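You operate a simulated robot arm through the tools that you are given. There is no shell and no other tool.

Carry out the task below with a simulated robot arm. There is one attempt and no reset: what you move stays moved.

TASK
Put things in order on the top of the side bench. At the end: the white swab is on the brown small box; the red-labelled white bottle stands where the white swab stood; the blue rod stands where the red-labelled white bottle stood; the silver steel beaker stands where the blue rod stood; whatever was shut is shut again. Leave all else as you found it, and nothing knocked over.

Only the result counts: the job must be done as asked and must still hold three seconds after the hand-in. Knocking over, shifting, dropping, spilling or breaking anything else fails it.

THE ROBOT
A 7-joint arm with a two-finger parallel gripper, fixed in place. Base frame: the origin is at the foot of the arm, x ahead of it, y to its left, z up; the work surface is at about z = 860. Lengths are in mm, angles in rad, forces in N, time in s.
With the tool pointing down near the work surface it reaches from about 100 to 640 mm from the base axis. Its first joint turns from -1.152 to 1.152 rad. Payload 1.57 kg.
Tool frame: the origin (TCP) lies between the finger pads and is the grasp point; the fingertips stand 30 mm ahead of it; z points along the fingers, y is the line along which they close. The gripper opens to 80 mm. The fingers are 17 mm wide and 12 mm thick; the gripper's body (40 by 82 mm) begins 80 mm behind the TCP.
Orientation is told as [roll, pitch, yaw] about the base's x, y, z axes, in that order, counted from this pose: with the fingers straight down and closing along the base's y, the tool's x points along the base's -x, its y along +y and its z along -z.

THE INTERFACE
- The arm moves only by the tool step_arm. Its argument "moves" is a list of rows, each an object of numbers (a shift or turn left out is 0, a gripper value left out holds the last): "tx", "ty", "tz": the shift along the tool's x, y, z in units of 40 mm (1.0 is 40 mm); "wx", "wy", "wz": the turn, a rotation vector about the tool's x, y, z in units of 6 degrees (1.0 is 6 degrees); "jaw": the gripper command, from -1 (shut) to 1 (fully open), values between in proportion. In form: [{"tx": .., "ty": .., "tz": .., "wx": .., "wy": .., "wz": .., "jaw": ..}, ...]. A call has 1 to 20 rows; each row shifts and turns the commanded pose from where the row before left it, along the tool's axes as they then stand. A call with a number of a shift or a turn outside -1 to 1 is refused whole. A row lasts 0.2 s, in which the tool goes at most 50 mm and 0.15 rad; a call with a longer step from one row to the next is refused whole, and so is a gripper value outside its range. Where a pose cannot be reached the arm comes as near as it can. A force on the tool above 40 N (or 10 N above the force at the start of the call, whichever is more), or a blocked arm, ends the call early, and 0.2 s more pass. Each finger travels about 72 mm/s and halts on what it meets, pressing with about 38 N; the grip force reading is that of the motor and also rises with nothing between the fingers. The clock runs only during rows and for 0.2 s after the last one: add rows that do not move to give the fingers time. The reply holds the time, the measured pose of the TCP, the force on the tool along the base axes, the opening and the grip force, in the units named above and with some noise, with the torque about the TCP (base axes, N m) and any sound that the robot's microphone picked up.
- Cameras (640 x 400 px; columns grow to the right, rows downward): "scene" is fixed at [75.5, 461.8, 1413.5]; the picture's right is [-0.47, -0.88, 0.00], its down [-0.58, 0.31, -0.75] and it looks along [0.66, -0.35, -0.66] (base axes); focal length 287 px, centre (320, 200). "wrist" rides on the gripper at [72, -7, -122] in the tool frame; the picture's right is [0.09, 1.00, 0.00], its down [-0.84, 0.08, -0.54] and it looks along [-0.54, 0.05, 0.84] (tool axes); focal length 238 px, centre (320, 200). There is no depth. A picture from a camera that has moved, and an enlarged one, comes with that camera's place and axes in the base frame and with its lens.
- camera(camera): a new picture of that camera. The clock stands still meanwhile.
- inspect(camera, box): a new picture of the part [left, top, right, bottom] of that camera's present view, enlarged. The clock stands still meanwhile.
- finish_job(): hands the job in; it is judged then, once.

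Places have to be worked out from the pictures, the camera data and where the tool is seen. Open the gripper and draw the arm clear of the work before you hand the job in, unless the task says otherwise.

The tools are called after "Request:" as name(argument=value, ...) on one line, values as JSON. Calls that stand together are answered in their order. step_arm: Moves the arm, as the interface text tells. Its arguments: {"type":"object","properties":{"moves":{"type":"array","items":{"type":"object","properties":{"tx":{"type":"number"},"ty":{"type":"number"},"tz":{"type":"number"},"wx":{"type":"number"},"wy":{"type":"number"},"wz":{"type":"number"},"jaw":{"type":"number"}}}}},"required":["moves"]} The other tools are called the same way: camera (camera) takes a picture; inspect (camera, box) takes an enlarged picture of a part of a camera's view; finish_job () hands the job in.

At the start:

```text
t: 0.0
ee_pos: [361.8, 142.2, 1213.5]
tcp_rot: [-0.001, 0.0, 0.001]
ft_force: [0.3, -0.3, -0.5]
moment: [0.05, -0.02, 0.01]
finger_gap: 80.3
gripper_force: 0.0
```

scene: 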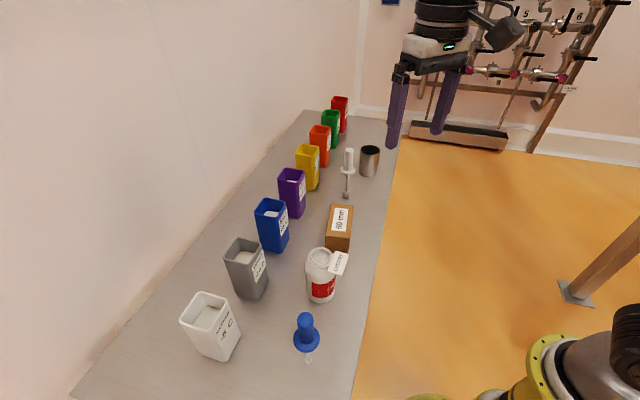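
wrist: 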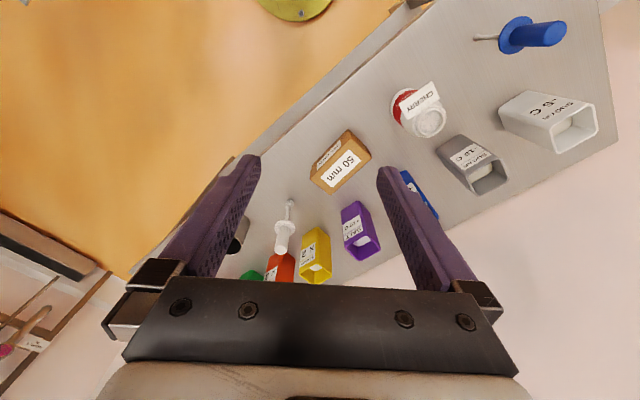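

I'll start by looking at the scene in close-up to identify the objects and their poses.

Request:
inspect(camera="scene", box=[260, 200, 420, 300])

Request:
inspect(camera="scene", box=[240, 280, 400, 380])

Request:
inspect(camera="scene", box=[280, 120, 440, 220])

Request:
inspect(camera="wrist", box=[200, 80, 460, 290])

Request:
inspect(camera="wrist", box=[380, 0, 620, 200])

```text
4.00 times, centred on (340, 250) of scene
camera zoom: at [75.5, 461.8, 1413.5], right [-0.47, -0.88, 0.0], down [-0.58, 0.31, -0.75], along [0.66, -0.35, -0.66], focal length 1148 px, centre (240, 0)
```

zoom: 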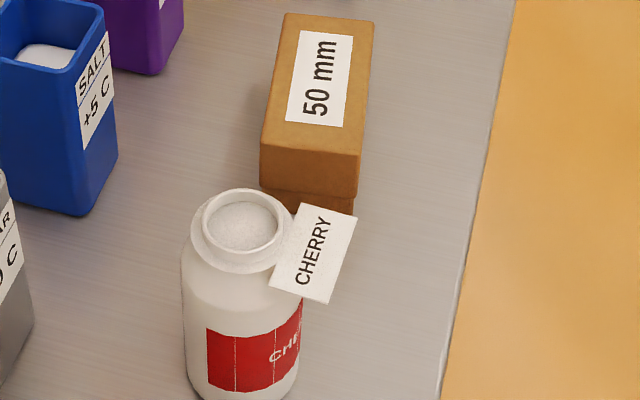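

```text
4.00 times, centred on (320, 330) of scene
camera zoom: at [75.5, 461.8, 1413.5], right [-0.47, -0.88, 0.0], down [-0.58, 0.31, -0.75], along [0.66, -0.35, -0.66], focal length 1148 px, centre (320, -320)
```

zoom: 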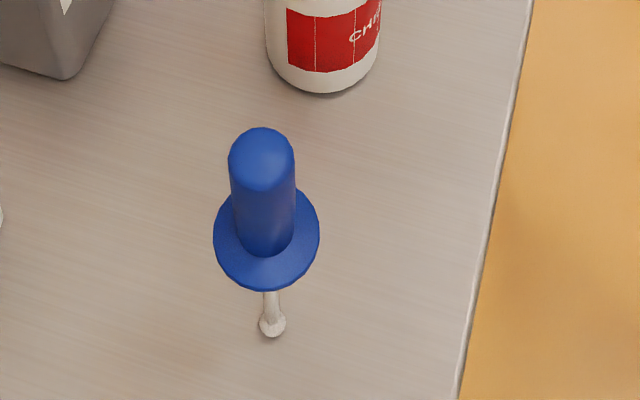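

```text
4.00 times, centred on (360, 170) of scene
camera zoom: at [75.5, 461.8, 1413.5], right [-0.47, -0.88, 0.0], down [-0.58, 0.31, -0.75], along [0.66, -0.35, -0.66], focal length 1148 px, centre (160, 320)
```

zoom: 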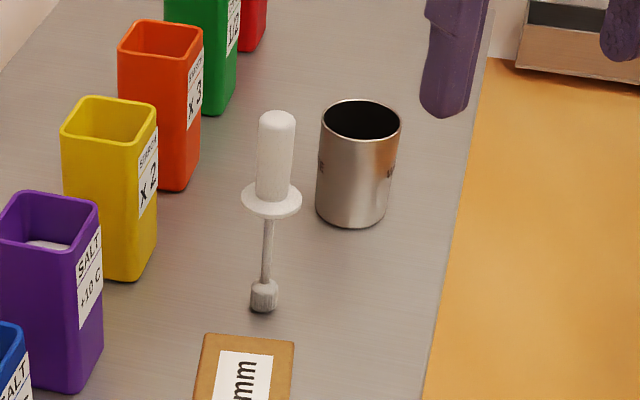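

```text
1.90 times, centred on (330, 185) of wrist
camera zoom: at [289.2, 135.2, 1335.5], right [-0.09, 1.0, 0.0], down [0.84, 0.08, 0.54], along [0.54, 0.05, -0.84], focal length 454 px, centre (301, 229)
```

zoom: 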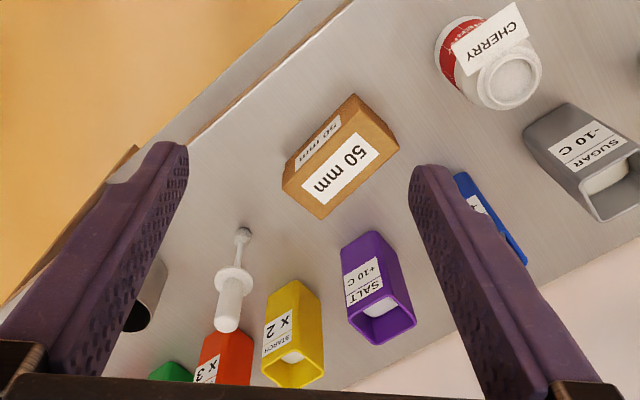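

```text
2.00 times, centred on (500, 100) of wrist
camera zoom: at [289.2, 135.2, 1335.5], right [-0.09, 1.0, 0.0], down [0.84, 0.08, 0.54], along [0.54, 0.05, -0.84], focal length 477 px, centre (-40, 400)
```

zoom: 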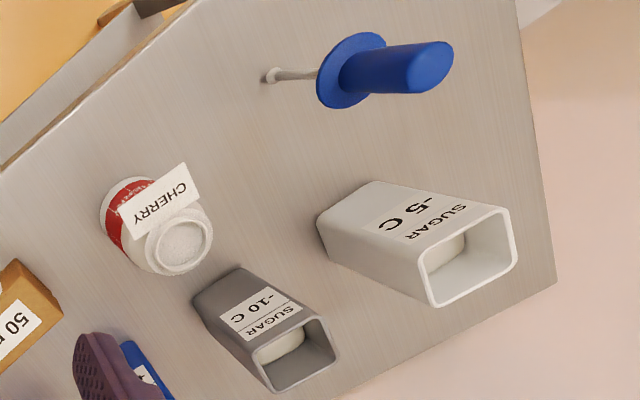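

The bench holds the swab at about (605, 91), the bottle near (369, 302), the blue rod near (251, 391), the beaker near (680, -40), and the brown box centred near (490, 184) with its top at about 910. I'll move toward the swab, staying well above it, to get a better wrist view.

Request:
step_arm(moves=[{"tx": -0.6, "ty": -0.17, "tz": 0.37, "jaw": 1}, {"tx": -0.6, "ty": -0.17, "tz": 0.37}, {"tx": -0.6, "ty": -0.17, "tz": 0.37}, {"tx": -0.6, "ty": -0.17, "tz": 0.37}, {"tx": -0.6, "ty": -0.17, "tz": 0.37}, {"tx": -0.6, "ty": -0.17, "tz": 0.37}, {"tx": -0.6, "ty": -0.17, "tz": 0.37}, {}])

Request:
camera(camera="wrist")

Request:
camera(camera="scene")

```text
t: 1.8
ee_pos: [530.9, 94.5, 1109.7]
tcp_rot: [0.001, 0.001, 0.0]
ft_force: [-0.9, 0.0, 0.2]
moment: [0.0, 0.0, 0.01]
finger_gap: 79.9
gripper_force: 0.1
```

```text
taken
camera wrist: at [457.5, 87.4, 1231.3], right [-0.09, 1.0, 0.0], down [0.84, 0.08, 0.54], along [0.54, 0.05, -0.84], focal length 238 px, centre (320, 200)
```

wrist: 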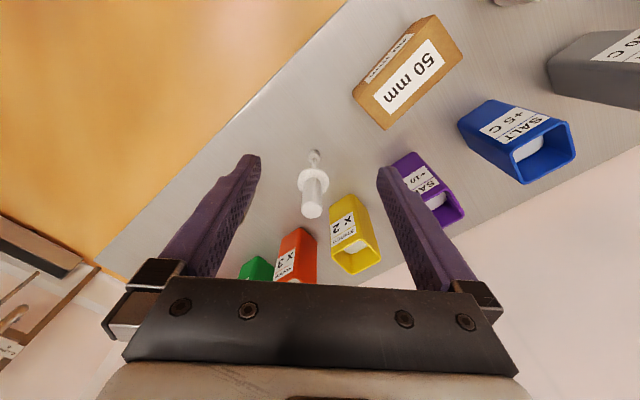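

```text
taken
```

scene: 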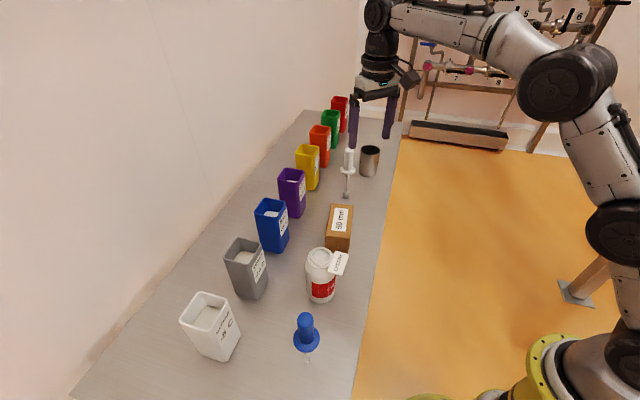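

The arm is at (531, 94.5, 1110) and the swab stands out clearly between the fingers. I'll enlarge the swab and box views to measure them more accurately.

Request:
inspect(camera="wrist", box=[260, 130, 380, 230])

Request:
inspect(camera="wrist", box=[340, 0, 500, 140])

Request:
inspect(camera="scene", box=[320, 100, 420, 210])

```text
4.00 times, centred on (320, 180) of wrist
camera zoom: at [457.5, 87.4, 1231.3], right [-0.09, 1.0, 0.0], down [0.84, 0.08, 0.54], along [0.54, 0.05, -0.84], focal length 953 px, centre (320, 280)
```

zoom: 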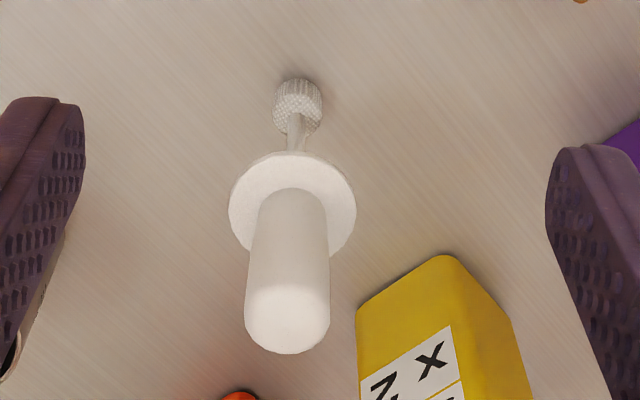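

```text
2.86 times, centred on (420, 70) of wrist
camera zoom: at [457.5, 87.4, 1231.3], right [-0.09, 1.0, 0.0], down [0.84, 0.08, 0.54], along [0.54, 0.05, -0.84], focal length 681 px, centre (34, 571)
```

zoom: 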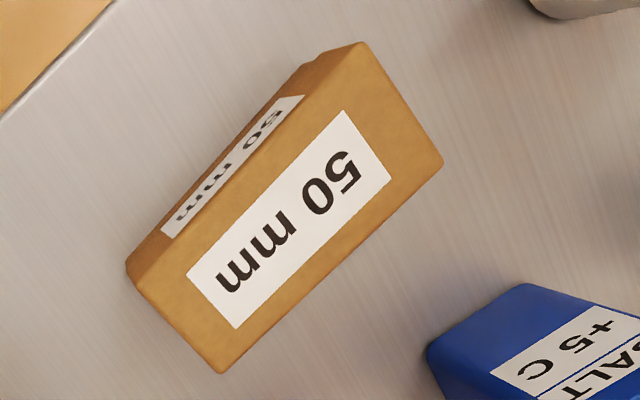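

```text
3.64 times, centred on (370, 155) of scene
camera zoom: at [75.5, 461.8, 1413.5], right [-0.47, -0.88, 0.0], down [-0.58, 0.31, -0.75], along [0.66, -0.35, -0.66], focal length 1043 px, centre (138, 364)
```

zoom: 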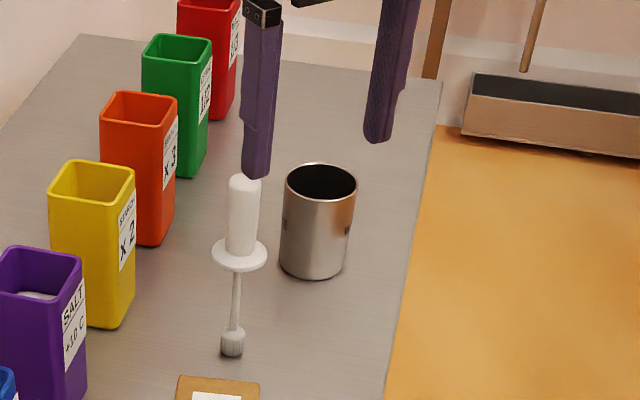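

Triangulating from both cameras puts the swab at about (609, 91.5), with its flange near z≈955 and the handle top near z≈1020. I'll move over it at z=1080, then check reach and alignment.

Request:
step_arm(moves=[{"tx": -0.49, "ty": -0.02, "tz": 0.18}, {"tx": -0.49, "ty": -0.02, "tz": 0.18}, {"tx": -0.49, "ty": -0.02, "tz": 0.18}, {"tx": -0.48, "ty": -0.02, "tz": 0.18}, {}])

Request:
camera(camera="wrist")

Request:
inspect(camera="scene", box=[300, 80, 420, 210])

```text
t: 3.0
ee_pos: [592.9, 91.6, 1082.8]
tcp_rot: [0.0, 0.001, -0.001]
ft_force: [0.8, 0.7, -0.6]
moment: [0.0, -0.03, 0.03]
finger_gap: 80.0
gripper_force: 0.0
out of reach, approached as far as the arm can: row 4
```

```text
taken
camera wrist: at [520.3, 84.3, 1203.6], right [-0.09, 1.0, 0.0], down [0.84, 0.08, 0.54], along [0.54, 0.05, -0.84], focal length 238 px, centre (320, 200)
```

wrist: 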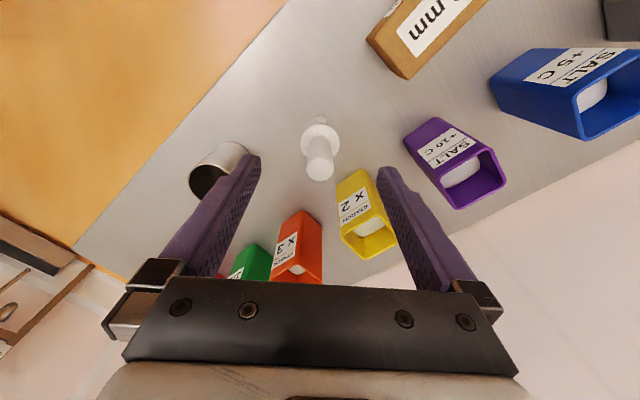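

```text
3.08 times, centred on (360, 145) of scene
camera zoom: at [75.5, 461.8, 1413.5], right [-0.47, -0.88, 0.0], down [-0.58, 0.31, -0.75], along [0.66, -0.35, -0.66], focal length 883 px, centre (197, 369)
```

zoom: 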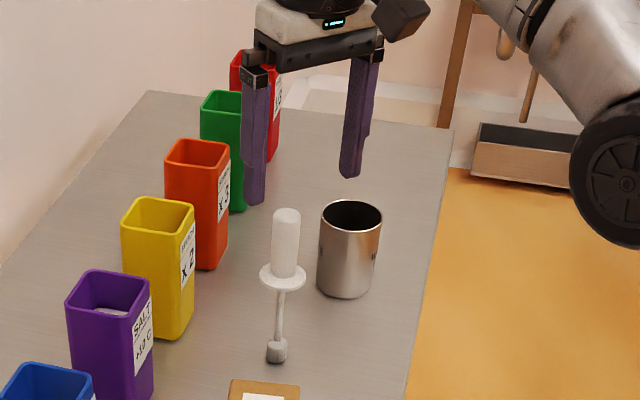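

The arm runs out of reach at r≈600 at this height with the tool vertical. I'll tilt the fingers outward about 18° around the tool's y, which extends the reach, and check the pose.

Request:
step_arm(moves=[{"wy": -1}, {"wy": -1}, {"wy": -1}, {}])

```text
t: 4.0
ee_pos: [592.0, 90.6, 1082.7]
tcp_rot: [0.0, -0.314, -0.001]
ft_force: [0.9, -1.5, 1.3]
moment: [-0.01, 0.02, 0.0]
finger_gap: 80.2
gripper_force: 0.0
```

The tilt worked: pitch is -0.314 with the TCP unchanged. I'll take a wrist picture to confirm the tilt direction and refine the swab's position before descending.

Request:
camera(camera="wrist")

Request:
inspect(camera="wrist", box=[260, 60, 380, 160])

```text
taken
camera wrist: at [485.8, 84.3, 1175.5], right [-0.09, 1.0, -0.03], down [0.63, 0.08, 0.77], along [0.77, 0.05, -0.63], focal length 238 px, centre (320, 200)
```

wrist: 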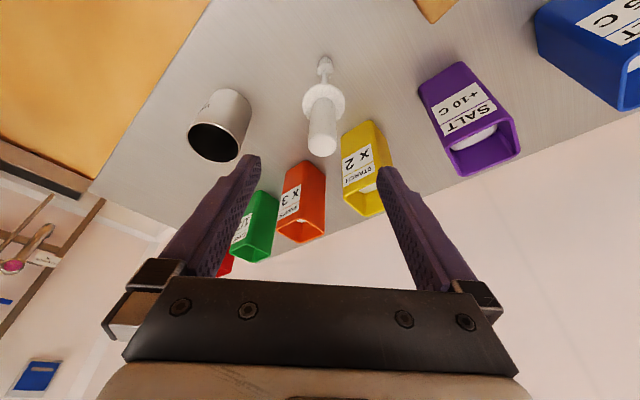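

```text
4.00 times, centred on (320, 110) of wrist
camera zoom: at [485.8, 84.3, 1175.5], right [-0.09, 1.0, -0.03], down [0.63, 0.08, 0.77], along [0.77, 0.05, -0.63], focal length 953 px, centre (320, 560)
```

zoom: 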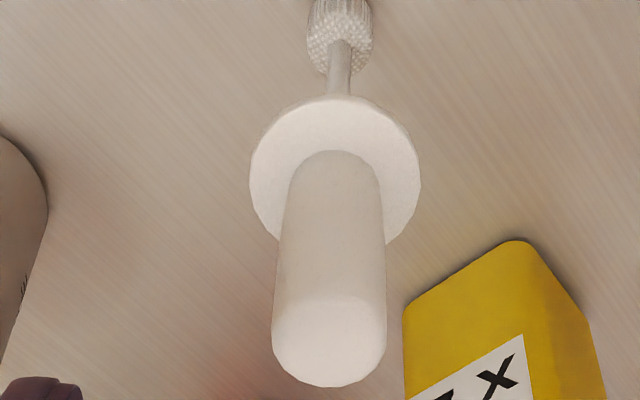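

The fingers now tilt outward, and the swab handle axis sits at (609, 92). I'll descend to z≈995 with the handle between the open fingers.

Request:
step_arm(moves=[{"tx": 0.045, "ty": 0.006, "tz": 0.37}, {"tx": 0.045, "ty": 0.006, "tz": 0.37}, {"tx": 0.045, "ty": 0.006, "tz": 0.37}, {"tx": 0.045, "ty": 0.006, "tz": 0.37}, {"tx": 0.045, "ty": 0.006, "tz": 0.37}, {"tx": 0.045, "ty": 0.006, "tz": 0.37}, {}])

Request:
camera(camera="wrist")

Request:
inspect(camera="scene", box=[300, 100, 400, 210])

```text
t: 5.6
ee_pos: [609.0, 92.2, 994.7]
tcp_rot: [0.0, -0.313, 0.001]
ft_force: [-0.7, -0.1, 0.5]
moment: [0.02, 0.03, 0.0]
finger_gap: 80.0
gripper_force: 0.0
```

```text
taken
camera wrist: at [503.0, 84.9, 1087.7], right [-0.09, 1.0, -0.03], down [0.63, 0.08, 0.77], along [0.77, 0.05, -0.63], focal length 238 px, centre (320, 200)
```

wrist: 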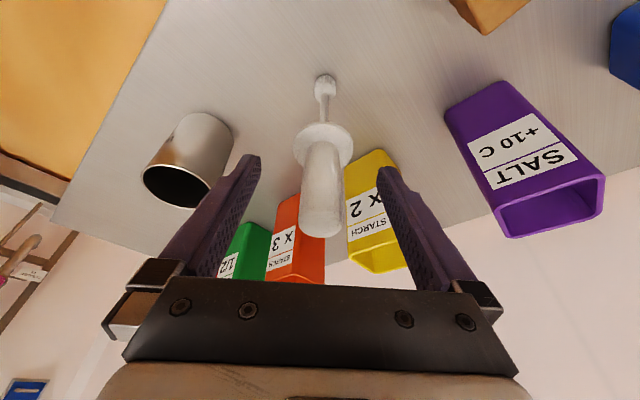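

```text
3.64 times, centred on (350, 155) of scene
camera zoom: at [75.5, 461.8, 1413.5], right [-0.47, -0.88, 0.0], down [-0.58, 0.31, -0.75], along [0.66, -0.35, -0.66], focal length 1043 px, centre (211, 364)
```

zoom: 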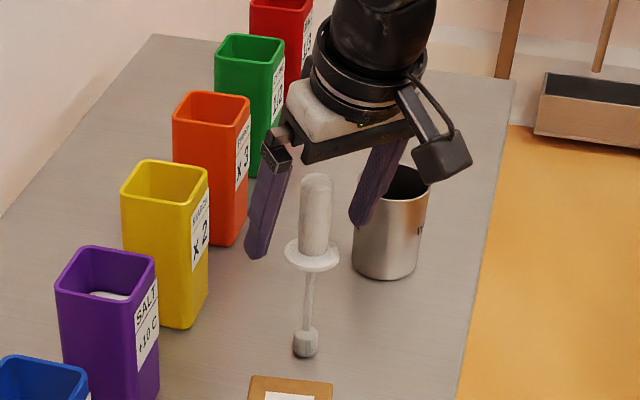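

The handle is centred between the fingers and the TCP lies on its axis. I'll close part-way to about 30 mm and check the centring.

Request:
step_arm(moves=[{"jaw": -0.2}, {}, {}, {}])

Request:
inspect(camera="wrist", box=[240, 60, 400, 280])

```text
t: 6.6
ee_pos: [608.8, 91.1, 994.9]
tcp_rot: [0.0, -0.314, 0.0]
ft_force: [0.5, -0.1, -0.3]
moment: [0.01, -0.02, 0.02]
finger_gap: 31.9
gripper_force: 0.0
```

```text
1.82 times, centred on (320, 170) of wrist
camera zoom: at [502.9, 85.0, 1088.0], right [-0.09, 1.0, -0.03], down [0.63, 0.08, 0.77], along [0.77, 0.05, -0.63], focal length 433 px, centre (320, 254)
```

zoom: 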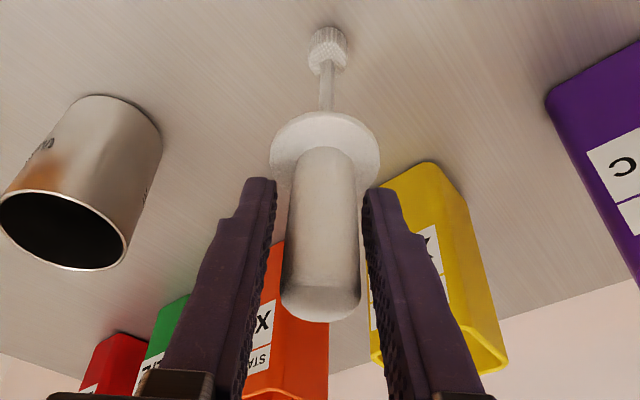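

The handle sits about 1.5 mm toward the right finger (+y). I'll shift that way and close fully.

Request:
step_arm(moves=[{"ty": 0.04}, {"jaw": -0.3}, {"jaw": -0.4}, {"jaw": -0.6}, {"jaw": -1}, {}])

Request:
inspect(camera="wrist", box=[240, 60, 400, 280])

```text
t: 8.0
ee_pos: [608.6, 93.5, 994.8]
tcp_rot: [-0.001, -0.314, 0.0]
ft_force: [0.0, 0.2, 0.0]
moment: [0.01, 0.0, 0.05]
finger_gap: 21.9
gripper_force: 34.4
```

```text
1.82 times, centred on (320, 170) of wrist
camera zoom: at [503.1, 86.7, 1088.3], right [-0.09, 1.0, -0.03], down [0.63, 0.08, 0.77], along [0.77, 0.05, -0.63], focal length 433 px, centre (320, 254)
```

zoom: 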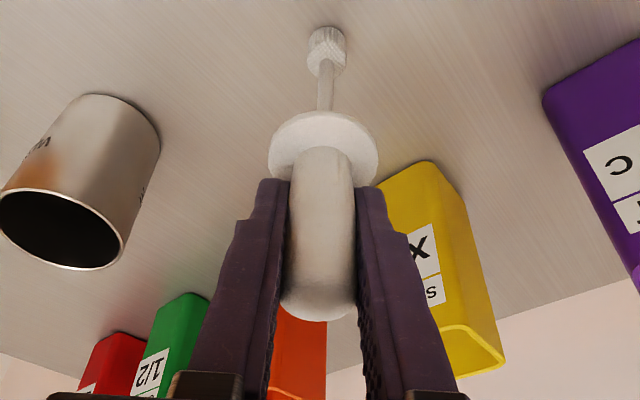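

The swab is gripped (gap 21.9, force 34 N) with the TCP at (609, 93, 995). I'll lift it slowly and check that it holds.

Request:
step_arm(moves=[{"tx": -0.04, "tz": -0.18, "jaw": -1}, {"tx": -0.076, "tz": -0.37}, {"tx": -0.076, "tz": -0.37}, {"tx": -0.076, "tz": -0.37}, {"tx": -0.076, "tz": -0.37}, {"tx": -0.076, "tz": -0.37}, {"tx": -0.04, "tz": -0.18}, {}])

Request:
camera(camera="scene")

```text
t: 9.8
ee_pos: [598.9, 93.1, 1084.4]
tcp_rot: [-0.002, -0.313, 0.0]
ft_force: [0.7, -0.4, -0.4]
moment: [-0.04, -0.02, 0.01]
finger_gap: 22.3
gripper_force: 35.0
```

```text
taken
```

scene: 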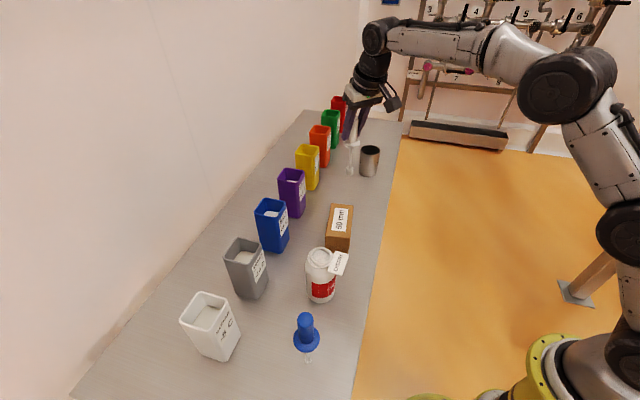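

The swab is held upright. I'll carry it to just above the box's estimated centre, staying well clear vertically.

Request:
step_arm(moves=[{"tx": 0.14, "ty": 0.12, "tz": -0.046}, {"tx": 0.28, "ty": 0.245, "tz": -0.091}, {"tx": 0.28, "ty": 0.245, "tz": -0.091}, {"tx": 0.28, "ty": 0.245, "tz": -0.091}, {"tx": 0.28, "ty": 0.245, "tz": -0.091}, {"tx": 0.28, "ty": 0.245, "tz": -0.091}, {"tx": 0.28, "ty": 0.245, "tz": -0.091}, {"tx": 0.28, "ty": 0.245, "tz": -0.091}, {"tx": 0.28, "ty": 0.245, "tz": -0.091}, {"tx": 0.28, "ty": 0.245, "tz": -0.091}, {"tx": 0.14, "ty": 0.12, "tz": -0.046}, {}])

Request:
camera(camera="wrist")

Request:
inspect(camera="scene", box=[290, 140, 410, 260])

```text
t: 12.4
ee_pos: [481.9, 190.5, 1084.8]
tcp_rot: [0.001, -0.315, 0.0]
ft_force: [-0.5, 0.8, 0.1]
moment: [0.02, -0.03, 0.01]
finger_gap: 22.0
gripper_force: 34.9
```

```text
taken
camera wrist: at [375.3, 184.6, 1178.1], right [-0.09, 1.0, -0.03], down [0.63, 0.08, 0.77], along [0.77, 0.05, -0.63], focal length 238 px, centre (320, 200)
```

wrist: 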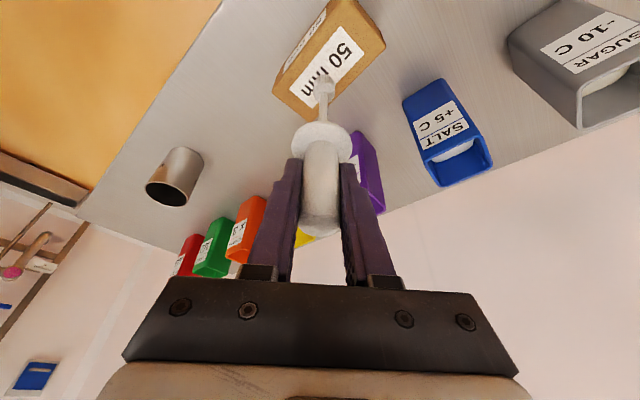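

```text
3.33 times, centred on (350, 200) of scene
camera zoom: at [75.5, 461.8, 1413.5], right [-0.47, -0.88, 0.0], down [-0.58, 0.31, -0.75], along [0.66, -0.35, -0.66], focal length 956 px, centre (220, 200)
```

zoom: 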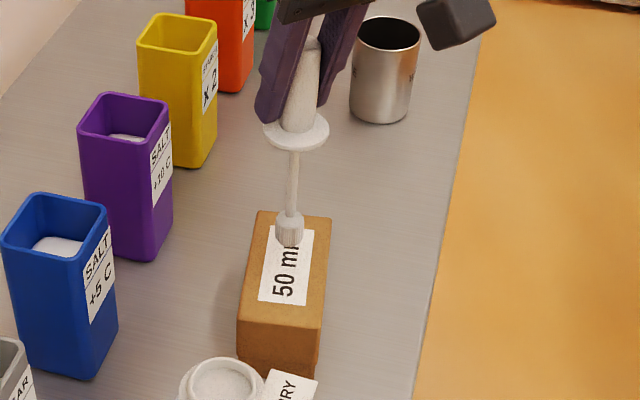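

The landing point projects near the centre of the box top. I'll enlarge the wrist view to refine the box's height and centre before lowering.

Request:
inspect(camera="wrist", box=[260, 0, 400, 130])

Request:
inspect(camera="scene", box=[315, 180, 375, 260])

```text
3.08 times, centred on (330, 65) of wrist
camera zoom: at [375.3, 184.6, 1178.1], right [-0.09, 1.0, -0.03], down [0.63, 0.08, 0.77], along [0.77, 0.05, -0.63], focal length 733 px, centre (289, 615)
```

zoom: 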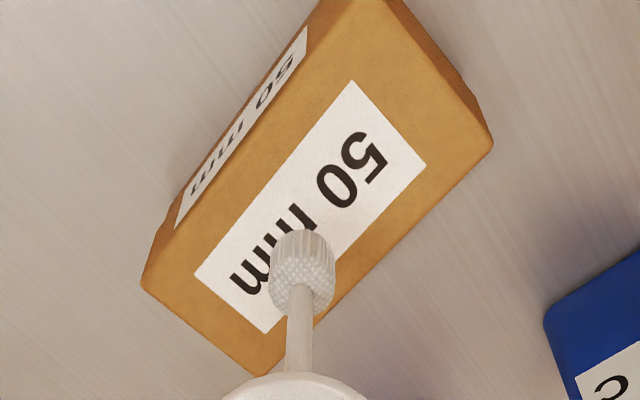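

```text
5.00 times, centred on (345, 220) of scene
camera zoom: at [75.5, 461.8, 1413.5], right [-0.47, -0.88, 0.0], down [-0.58, 0.31, -0.75], along [0.66, -0.35, -0.66], focal length 1435 px, centre (195, 100)
```

zoom: 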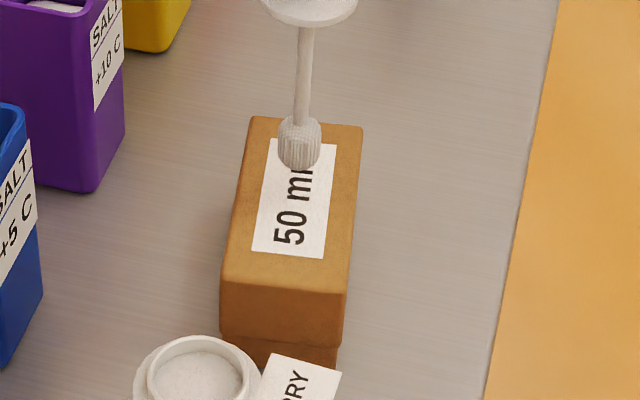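

The box top is at z≈921 with its centre at (479.5, 191), so contact should come at TCP z≈1056. I'll lower to about 1063 first.

Request:
step_arm(moves=[{"tx": 0.054, "tz": 0.127}, {"tx": 0.054, "tz": 0.127}, {"tx": 0.054, "tz": 0.127}, {"tx": 0.054, "tz": 0.127}, {}])

Request:
inspect(camera="scene", box=[315, 150, 375, 250])

Request:
inspect(camera="wrist", box=[260, 0, 400, 130])

```text
t: 13.6
ee_pos: [479.2, 191.6, 1061.5]
tcp_rot: [0.0, -0.313, 0.002]
ft_force: [1.0, 0.1, -0.5]
moment: [-0.04, -0.01, -0.03]
finger_gap: 22.0
gripper_force: 34.6
```

```text
4.00 times, centred on (345, 200) of scene
camera zoom: at [75.5, 461.8, 1413.5], right [-0.47, -0.88, 0.0], down [-0.58, 0.31, -0.75], along [0.66, -0.35, -0.66], focal length 1148 px, centre (220, 200)
```

zoom: 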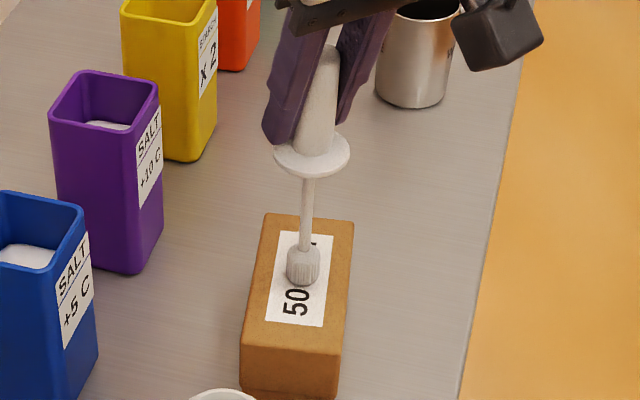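

```text
3.08 times, centred on (330, 65) of wrist
camera zoom: at [373.3, 184.8, 1155.3], right [-0.09, 1.0, -0.03], down [0.63, 0.08, 0.77], along [0.77, 0.05, -0.63], focal length 733 px, centre (289, 615)
```

zoom: 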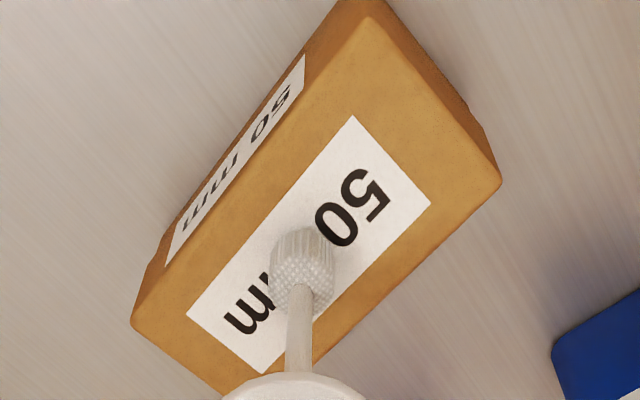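

The tip is within a few millimetres of the box top. I'll continue down in 1 mm rows and watch the force reading.

Request:
step_arm(moves=[{"tx": 0.0077, "tz": 0.0238}, {"tx": 0.0077, "tz": 0.0238}, {"tx": 0.0077, "tz": 0.0238}, {"tx": 0.0077, "tz": 0.0238}, {}])

Request:
inspect(camera="scene", box=[325, 190, 365, 230])

```text
t: 14.8
ee_pos: [479.8, 189.9, 1059.6]
tcp_rot: [0.003, -0.318, -0.002]
ft_force: [-2.8, 0.5, 12.9]
moment: [-0.03, 0.51, -0.01]
finger_gap: 22.0
gripper_force: 35.1
```

```text
10.00 times, centred on (345, 210) of scene
camera zoom: at [75.2, 461.7, 1413.5], right [-0.47, -0.88, 0.0], down [-0.58, 0.31, -0.75], along [0.66, -0.35, -0.66], focal length 2869 px, centre (70, 100)
```

zoom: 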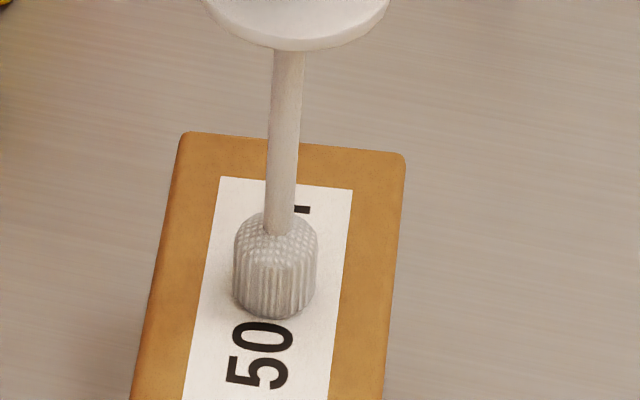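

Contact is made (about 13 N up). I'll back off around 2 mm to relieve the press and then read the force.

Request:
step_arm(moves=[{"tx": -0.0077, "tz": -0.0238}, {"tx": -0.0058, "tz": -0.018}, {}, {}])

Request:
inspect(camera="scene", box=[315, 150, 375, 250])

```text
t: 15.8
ee_pos: [480.6, 191.1, 1060.6]
tcp_rot: [0.0, -0.314, 0.001]
ft_force: [1.9, 0.8, 5.6]
moment: [0.05, -0.35, 0.01]
finger_gap: 21.7
gripper_force: 35.2
```

```text
4.00 times, centred on (345, 200) of scene
camera zoom: at [75.5, 461.8, 1413.5], right [-0.47, -0.88, 0.0], down [-0.58, 0.31, -0.75], along [0.66, -0.35, -0.66], focal length 1148 px, centre (220, 200)
```

zoom: 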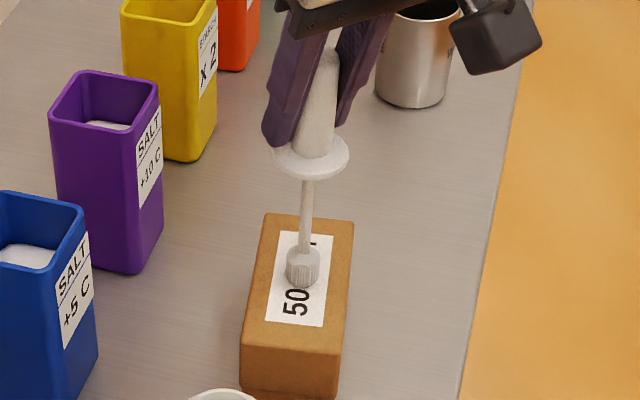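

Force is now 5.6 N up and the swab looks vertical in both views. I'll raise a fraction more and then release gently.

Request:
step_arm(moves=[{"tx": -0.005, "tz": -0.0155}, {}, {}])

```text
t: 16.6
ee_pos: [480.4, 190.6, 1060.8]
tcp_rot: [0.0, -0.313, 0.001]
ft_force: [0.7, 1.9, 3.3]
moment: [0.1, -0.06, 0.05]
finger_gap: 21.8
gripper_force: 34.6
```

The residual force is about 3 N with almost no moment. I'll open the gripper gradually now.

Request:
step_arm(moves=[{"jaw": -0.44}, {"jaw": -0.4}, {"jaw": -0.3}, {"jaw": 0.0}, {"jaw": 0.5}, {"jaw": 1}, {}, {}])

Request:
inspect(camera="scene", box=[315, 150, 375, 250])

Request:
camera(camera="wrist")

```text
t: 18.4
ee_pos: [480.1, 190.8, 1061.9]
tcp_rot: [-0.001, -0.314, -0.001]
ft_force: [0.1, -0.8, -0.9]
moment: [-0.02, 0.03, 0.01]
finger_gap: 79.8
gripper_force: 0.0
```

```text
4.00 times, centred on (345, 200) of scene
camera zoom: at [75.5, 461.8, 1413.5], right [-0.47, -0.88, 0.0], down [-0.58, 0.31, -0.75], along [0.66, -0.35, -0.66], focal length 1148 px, centre (220, 200)
```

zoom: 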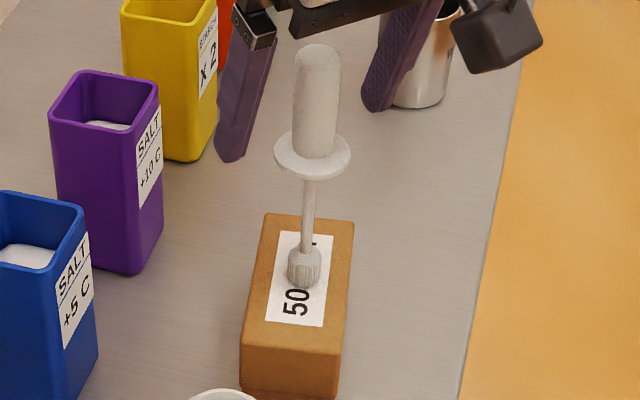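

```text
taken
camera wrist: at [373.6, 184.5, 1153.9], right [-0.09, 1.0, -0.03], down [0.63, 0.08, 0.77], along [0.77, 0.05, -0.63], focal length 238 px, centre (320, 200)
```

wrist: 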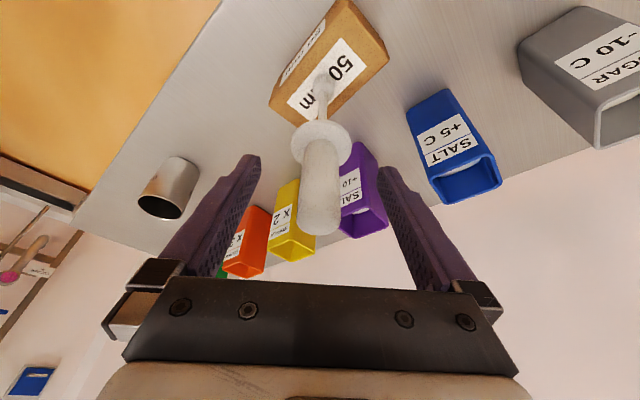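

The swab stands freely on the box. I'll retreat back along the tool axis, keeping the handle between the open fingers, then check it.

Request:
step_arm(moves=[{"tz": -0.2}, {"tz": -0.4}, {"tz": -0.5}, {"tz": -0.5}, {"tz": -0.5}, {"tz": -0.5}, {}])

Request:
camera(camera="wrist")

Request:
camera(camera="scene")

```text
t: 20.0
ee_pos: [447.7, 191.1, 1159.7]
tcp_rot: [0.0, -0.316, 0.0]
ft_force: [0.6, -0.4, -0.3]
moment: [0.03, 0.02, -0.01]
finger_gap: 80.0
gripper_force: 0.0
```

```text
taken
camera wrist: at [341.1, 185.1, 1253.3], right [-0.09, 1.0, -0.03], down [0.63, 0.08, 0.77], along [0.77, 0.05, -0.63], focal length 238 px, centre (320, 200)
```

wrist: 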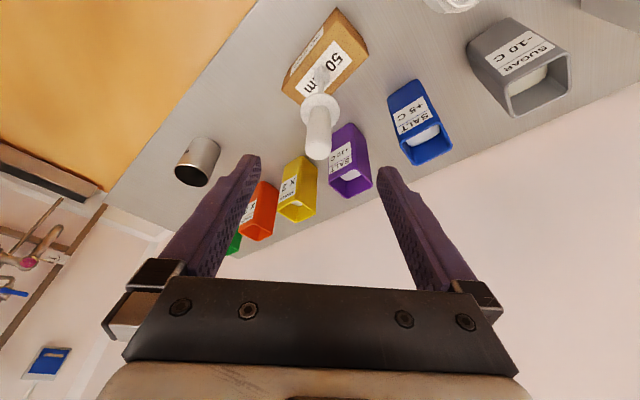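

```text
taken
```

scene: 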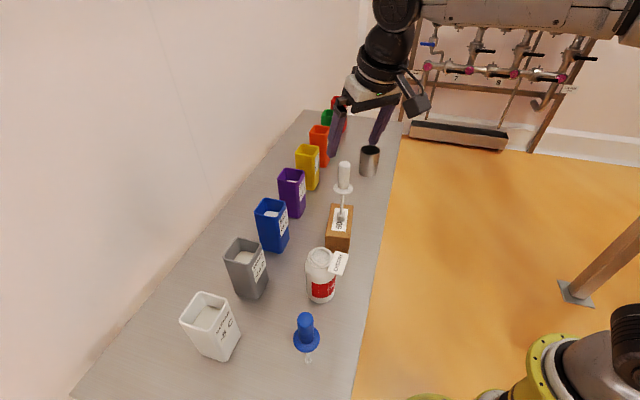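

The swab is steady on the box. Now I'll remove the tilt, move to a viewing position near the bottle, and yaw so the fingers close along the bench's long direction.

Request:
step_arm(moves=[{"wy": 1}, {"wy": 1}, {"wy": 1}, {"tx": 0.66, "ty": 0.185, "tz": 0.25}, {"tx": 0.66, "ty": 0.185, "tz": 0.25}, {"tx": 0.66, "ty": 0.185, "tz": 0.25}, {"tx": 0.66, "ty": 0.185, "tz": 0.25}, {"tx": 0.66, "ty": 0.185, "tz": 0.25}, {"wz": -1}, {"wz": -1}, {"wz": -1}, {"wz": -1}, {"wz": -1}, {"wz": -1}, {"wz": -1}, {"wz": -1}, {"wz": -1}, {}])

Request:
camera(camera="wrist")

```text
t: 23.8
ee_pos: [314.1, 228.7, 1108.5]
tcp_rot: [-0.001, 0.0, 0.942]
ft_force: [0.7, -0.3, 0.6]
moment: [0.0, -0.01, 0.01]
finger_gap: 79.7
gripper_force: 0.0
```

```text
taken
camera wrist: at [278.3, 166.1, 1230.5], right [-0.86, 0.51, 0.0], down [0.43, 0.72, 0.54], along [0.28, 0.47, -0.84], focal length 238 px, centre (320, 200)
```

wrist: 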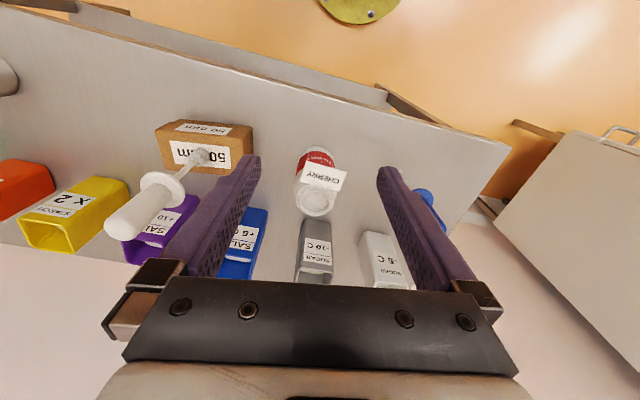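

Request:
inspect(camera="wrist", box=[270, 130, 370, 230])

Request:
inspect(camera="scene", box=[280, 220, 380, 320])

```text
4.00 times, centred on (320, 180) of wrist
camera zoom: at [278.3, 166.1, 1230.5], right [-0.86, 0.51, 0.0], down [0.43, 0.72, 0.54], along [0.28, 0.47, -0.84], focal length 953 px, centre (320, 280)
```

zoom: 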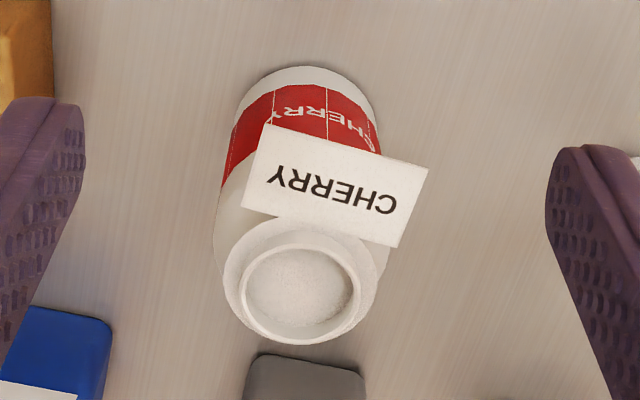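

```text
4.00 times, centred on (330, 270) of scene
camera zoom: at [75.5, 461.8, 1413.5], right [-0.47, -0.88, 0.0], down [-0.58, 0.31, -0.75], along [0.66, -0.35, -0.66], focal length 1148 px, centre (280, -80)
```

zoom: 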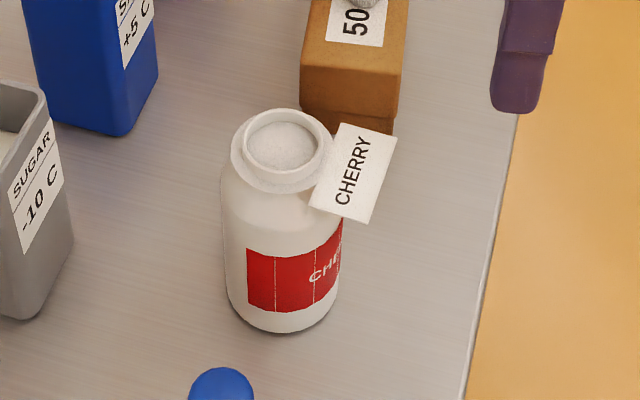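

The bottle's axis is at (368, 304) with its mouth at z≈980. The CHERRY card is horizontal at z≈976 and points toward about 221°. A yaw of 41° keeps the fingers clear of the card, so I'll rotate and hover over the bottle.

Request:
step_arm(moves=[{"wz": 0.75}, {"wz": 0.75}, {"wz": 0.667}, {"tx": -0.45, "ty": 0.107, "tz": 0.243}, {"tx": -0.45, "ty": 0.107, "tz": 0.243}, {"tx": -0.45, "ty": 0.107, "tz": 0.243}, {"tx": -0.45, "ty": 0.107, "tz": 0.243}, {"tx": -0.45, "ty": 0.107, "tz": 0.243}, {}])

Request:
camera(camera="wrist")

Request:
camera(camera="scene")

```text
t: 25.8
ee_pos: [370.0, 303.4, 1061.4]
tcp_rot: [0.001, 0.0, 0.713]
ft_force: [-0.3, 0.1, -0.3]
moment: [0.0, -0.01, 0.01]
finger_gap: 79.9
gripper_force: 0.0
```

```text
taken
camera wrist: at [319.2, 251.3, 1182.5], right [-0.72, 0.69, 0.0], down [0.58, 0.61, 0.54], along [0.37, 0.39, -0.84], focal length 238 px, centre (320, 200)
```

wrist: 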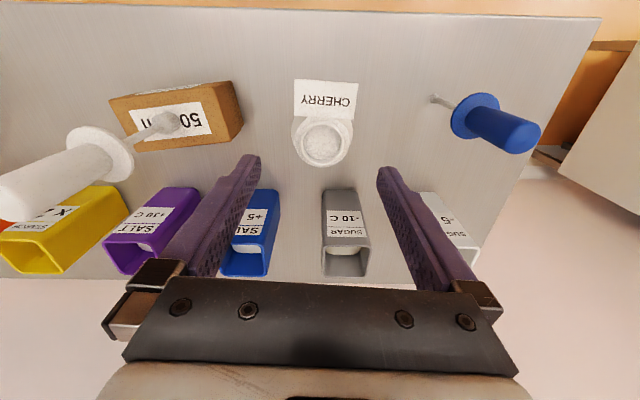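

```text
taken
```

scene: 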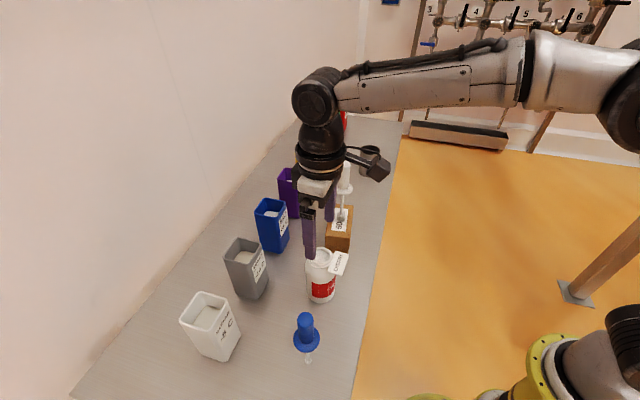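

I'm hovering over the bottle at z=1061. I'll enlarge the view to check lateral centring before descending.

Request:
inspect(camera="wrist", box=[270, 60, 380, 180])

Request:
inspect(camera="scene", box=[280, 180, 380, 310])

```text
3.33 times, centred on (325, 120) of wrist
camera zoom: at [319.2, 251.3, 1182.5], right [-0.72, 0.69, 0.0], down [0.58, 0.61, 0.54], along [0.37, 0.39, -0.84], focal length 794 px, centre (303, 467)
```

zoom: 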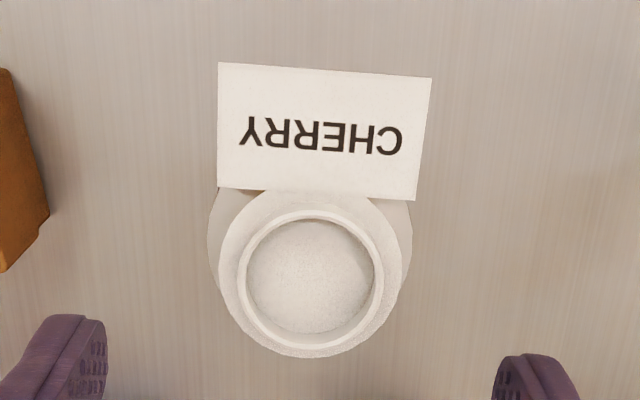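

```text
3.08 times, centred on (330, 245) of scene
camera zoom: at [75.5, 461.8, 1413.5], right [-0.47, -0.88, 0.0], down [-0.58, 0.31, -0.75], along [0.66, -0.35, -0.66], focal length 883 px, centre (289, 62)
```

zoom: 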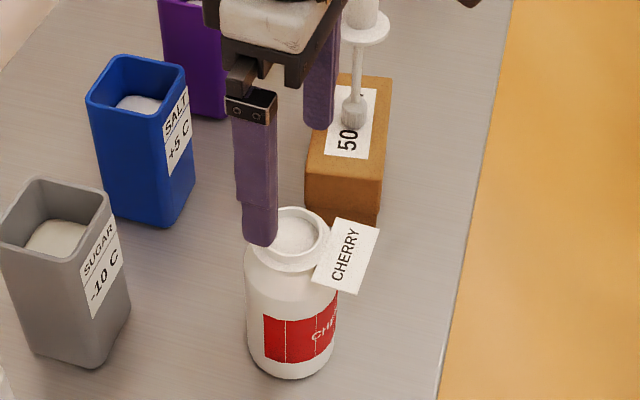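

Bottle axis is at (367.7, 304.5), about 2 mm to the tool's +y. I'll correct for that and descend to z≈918.

Request:
step_arm(moves=[{"tx": 0.025, "ty": 0.055, "tz": 0.3}, {"tz": 0.4}, {"tz": 0.4}, {"tz": 0.4}, {"tz": 0.4}, {"tz": 0.4}, {"tz": 0.4}, {"tz": 0.4}, {"tz": 0.3}, {"tz": 0.18}, {}])

Request:
camera(camera="wrist")

Request:
inspect(camera="scene", box=[270, 180, 390, 320])

```text
t: 28.2
ee_pos: [367.6, 304.6, 916.8]
tcp_rot: [0.001, 0.001, 0.715]
ft_force: [0.0, -0.1, 0.2]
moment: [0.02, -0.01, -0.02]
finger_gap: 80.1
gripper_force: 0.1
```

```text
taken
camera wrist: at [317.0, 252.6, 1038.7], right [-0.72, 0.69, 0.0], down [0.58, 0.61, 0.54], along [0.37, 0.39, -0.84], focal length 238 px, centre (320, 200)
```

wrist: 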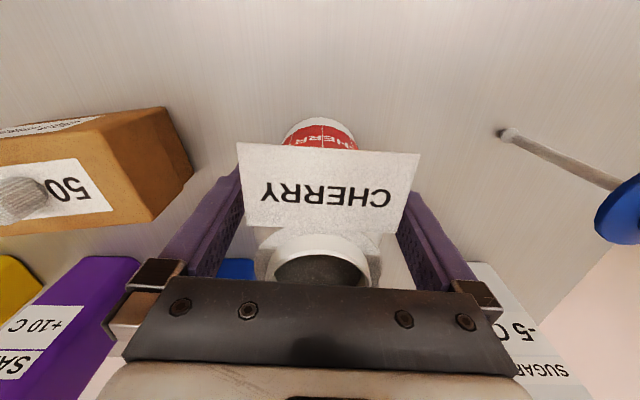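

```text
2.86 times, centred on (330, 250) of scene
camera zoom: at [75.5, 461.8, 1413.5], right [-0.47, -0.88, 0.0], down [-0.58, 0.31, -0.75], along [0.66, -0.35, -0.66], focal length 820 px, centre (291, 57)
```

zoom: 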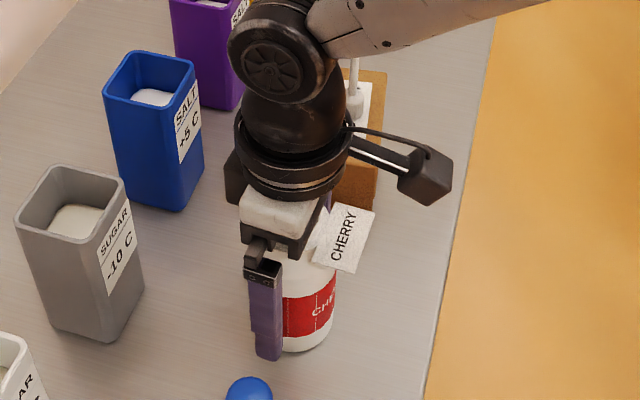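

The bottle is between the fingers with no contact forces. I'll close on it progressively.

Request:
step_arm(moves=[{"jaw": 0.65}, {"jaw": 0.55}, {"jaw": 0.45}, {"jaw": 0.3}, {"jaw": 0}, {"jaw": -1}, {}, {}])

Request:
camera(camera="wrist")

```text
t: 30.0
ee_pos: [367.6, 304.2, 917.2]
tcp_rot: [-0.002, 0.0, 0.715]
ft_force: [0.8, 0.0, 0.3]
moment: [0.0, -0.03, -0.01]
finger_gap: 59.2
gripper_force: 38.1
```

```text
taken
camera wrist: at [317.0, 252.6, 1038.9], right [-0.72, 0.69, 0.0], down [0.58, 0.61, 0.54], along [0.37, 0.39, -0.84], focal length 238 px, centre (320, 200)
```

wrist: 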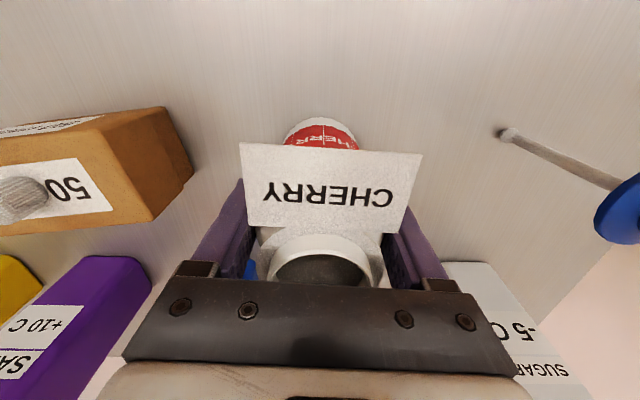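

The bottle is gripped at 59 mm width. I'll lift it straight up slowly, then take it around the robot side of the box, well clear of the swab.

Request:
step_arm(moves=[{"tz": -0.1, "jaw": -1}, {"tz": -0.2}, {"tz": -0.3}, {"tz": -0.3}, {"tz": -0.3}, {"tz": -0.3}, {"tz": -0.2}, {}])

Request:
inspect(camera="scene", box=[250, 150, 410, 310])

```text
t: 31.8
ee_pos: [366.0, 304.4, 985.7]
tcp_rot: [0.001, 0.0, 0.716]
ft_force: [-0.3, -1.4, -2.5]
moment: [0.0, 0.0, 0.02]
finger_gap: 58.9
gripper_force: 38.4
```

```text
2.50 times, centred on (330, 230) of scene
camera zoom: at [75.5, 461.8, 1413.5], right [-0.47, -0.88, 0.0], down [-0.58, 0.31, -0.75], along [0.66, -0.35, -0.66], focal length 717 px, centre (295, 125)
```

zoom: 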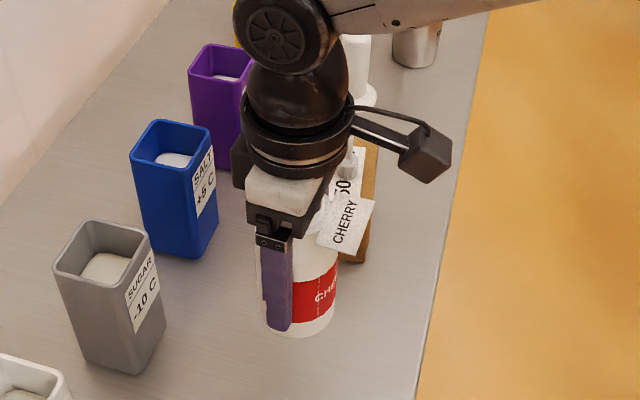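

The bottle is lifted upright (about 2.5 N weight). Next I'll carry it to (320, 200) and rotate the yaw to zero there.

Request:
step_arm(moves=[{"tx": 0.2, "ty": -0.1}, {"tx": 0.4, "ty": -0.18}, {"tx": 0.45, "ty": -0.2}, {"tx": 0.45, "ty": -0.2}, {"tx": 0.45, "ty": -0.2}, {"tx": 0.4, "ty": -0.18}, {"tx": 0.2, "ty": -0.1}, {}, {"wz": 0.6}, {"wz": 0.85}, {"wz": 0.85}, {"wz": 0.85}, {"wz": 0.85}, {"wz": 0.85}, {"wz": 0.85}, {"wz": 0.6}, {"wz": 0.53}, {}])

Request:
camera(camera="scene")

```text
t: 35.6
ee_pos: [319.8, 201.3, 986.2]
tcp_rot: [-0.002, -0.001, 0.001]
ft_force: [0.3, 0.7, -2.0]
moment: [0.02, -0.02, 0.01]
finger_gap: 58.8
gripper_force: 38.0
```

```text
taken
```

scene: 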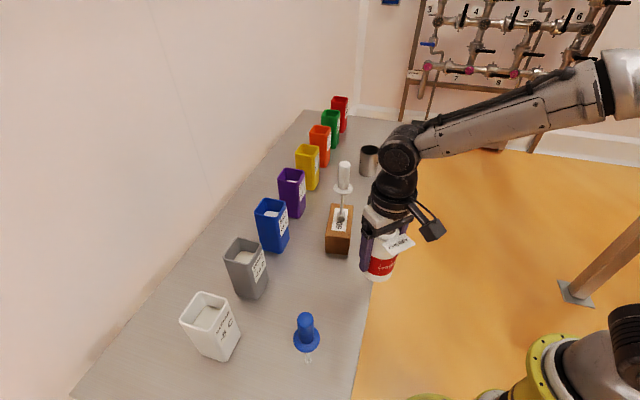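

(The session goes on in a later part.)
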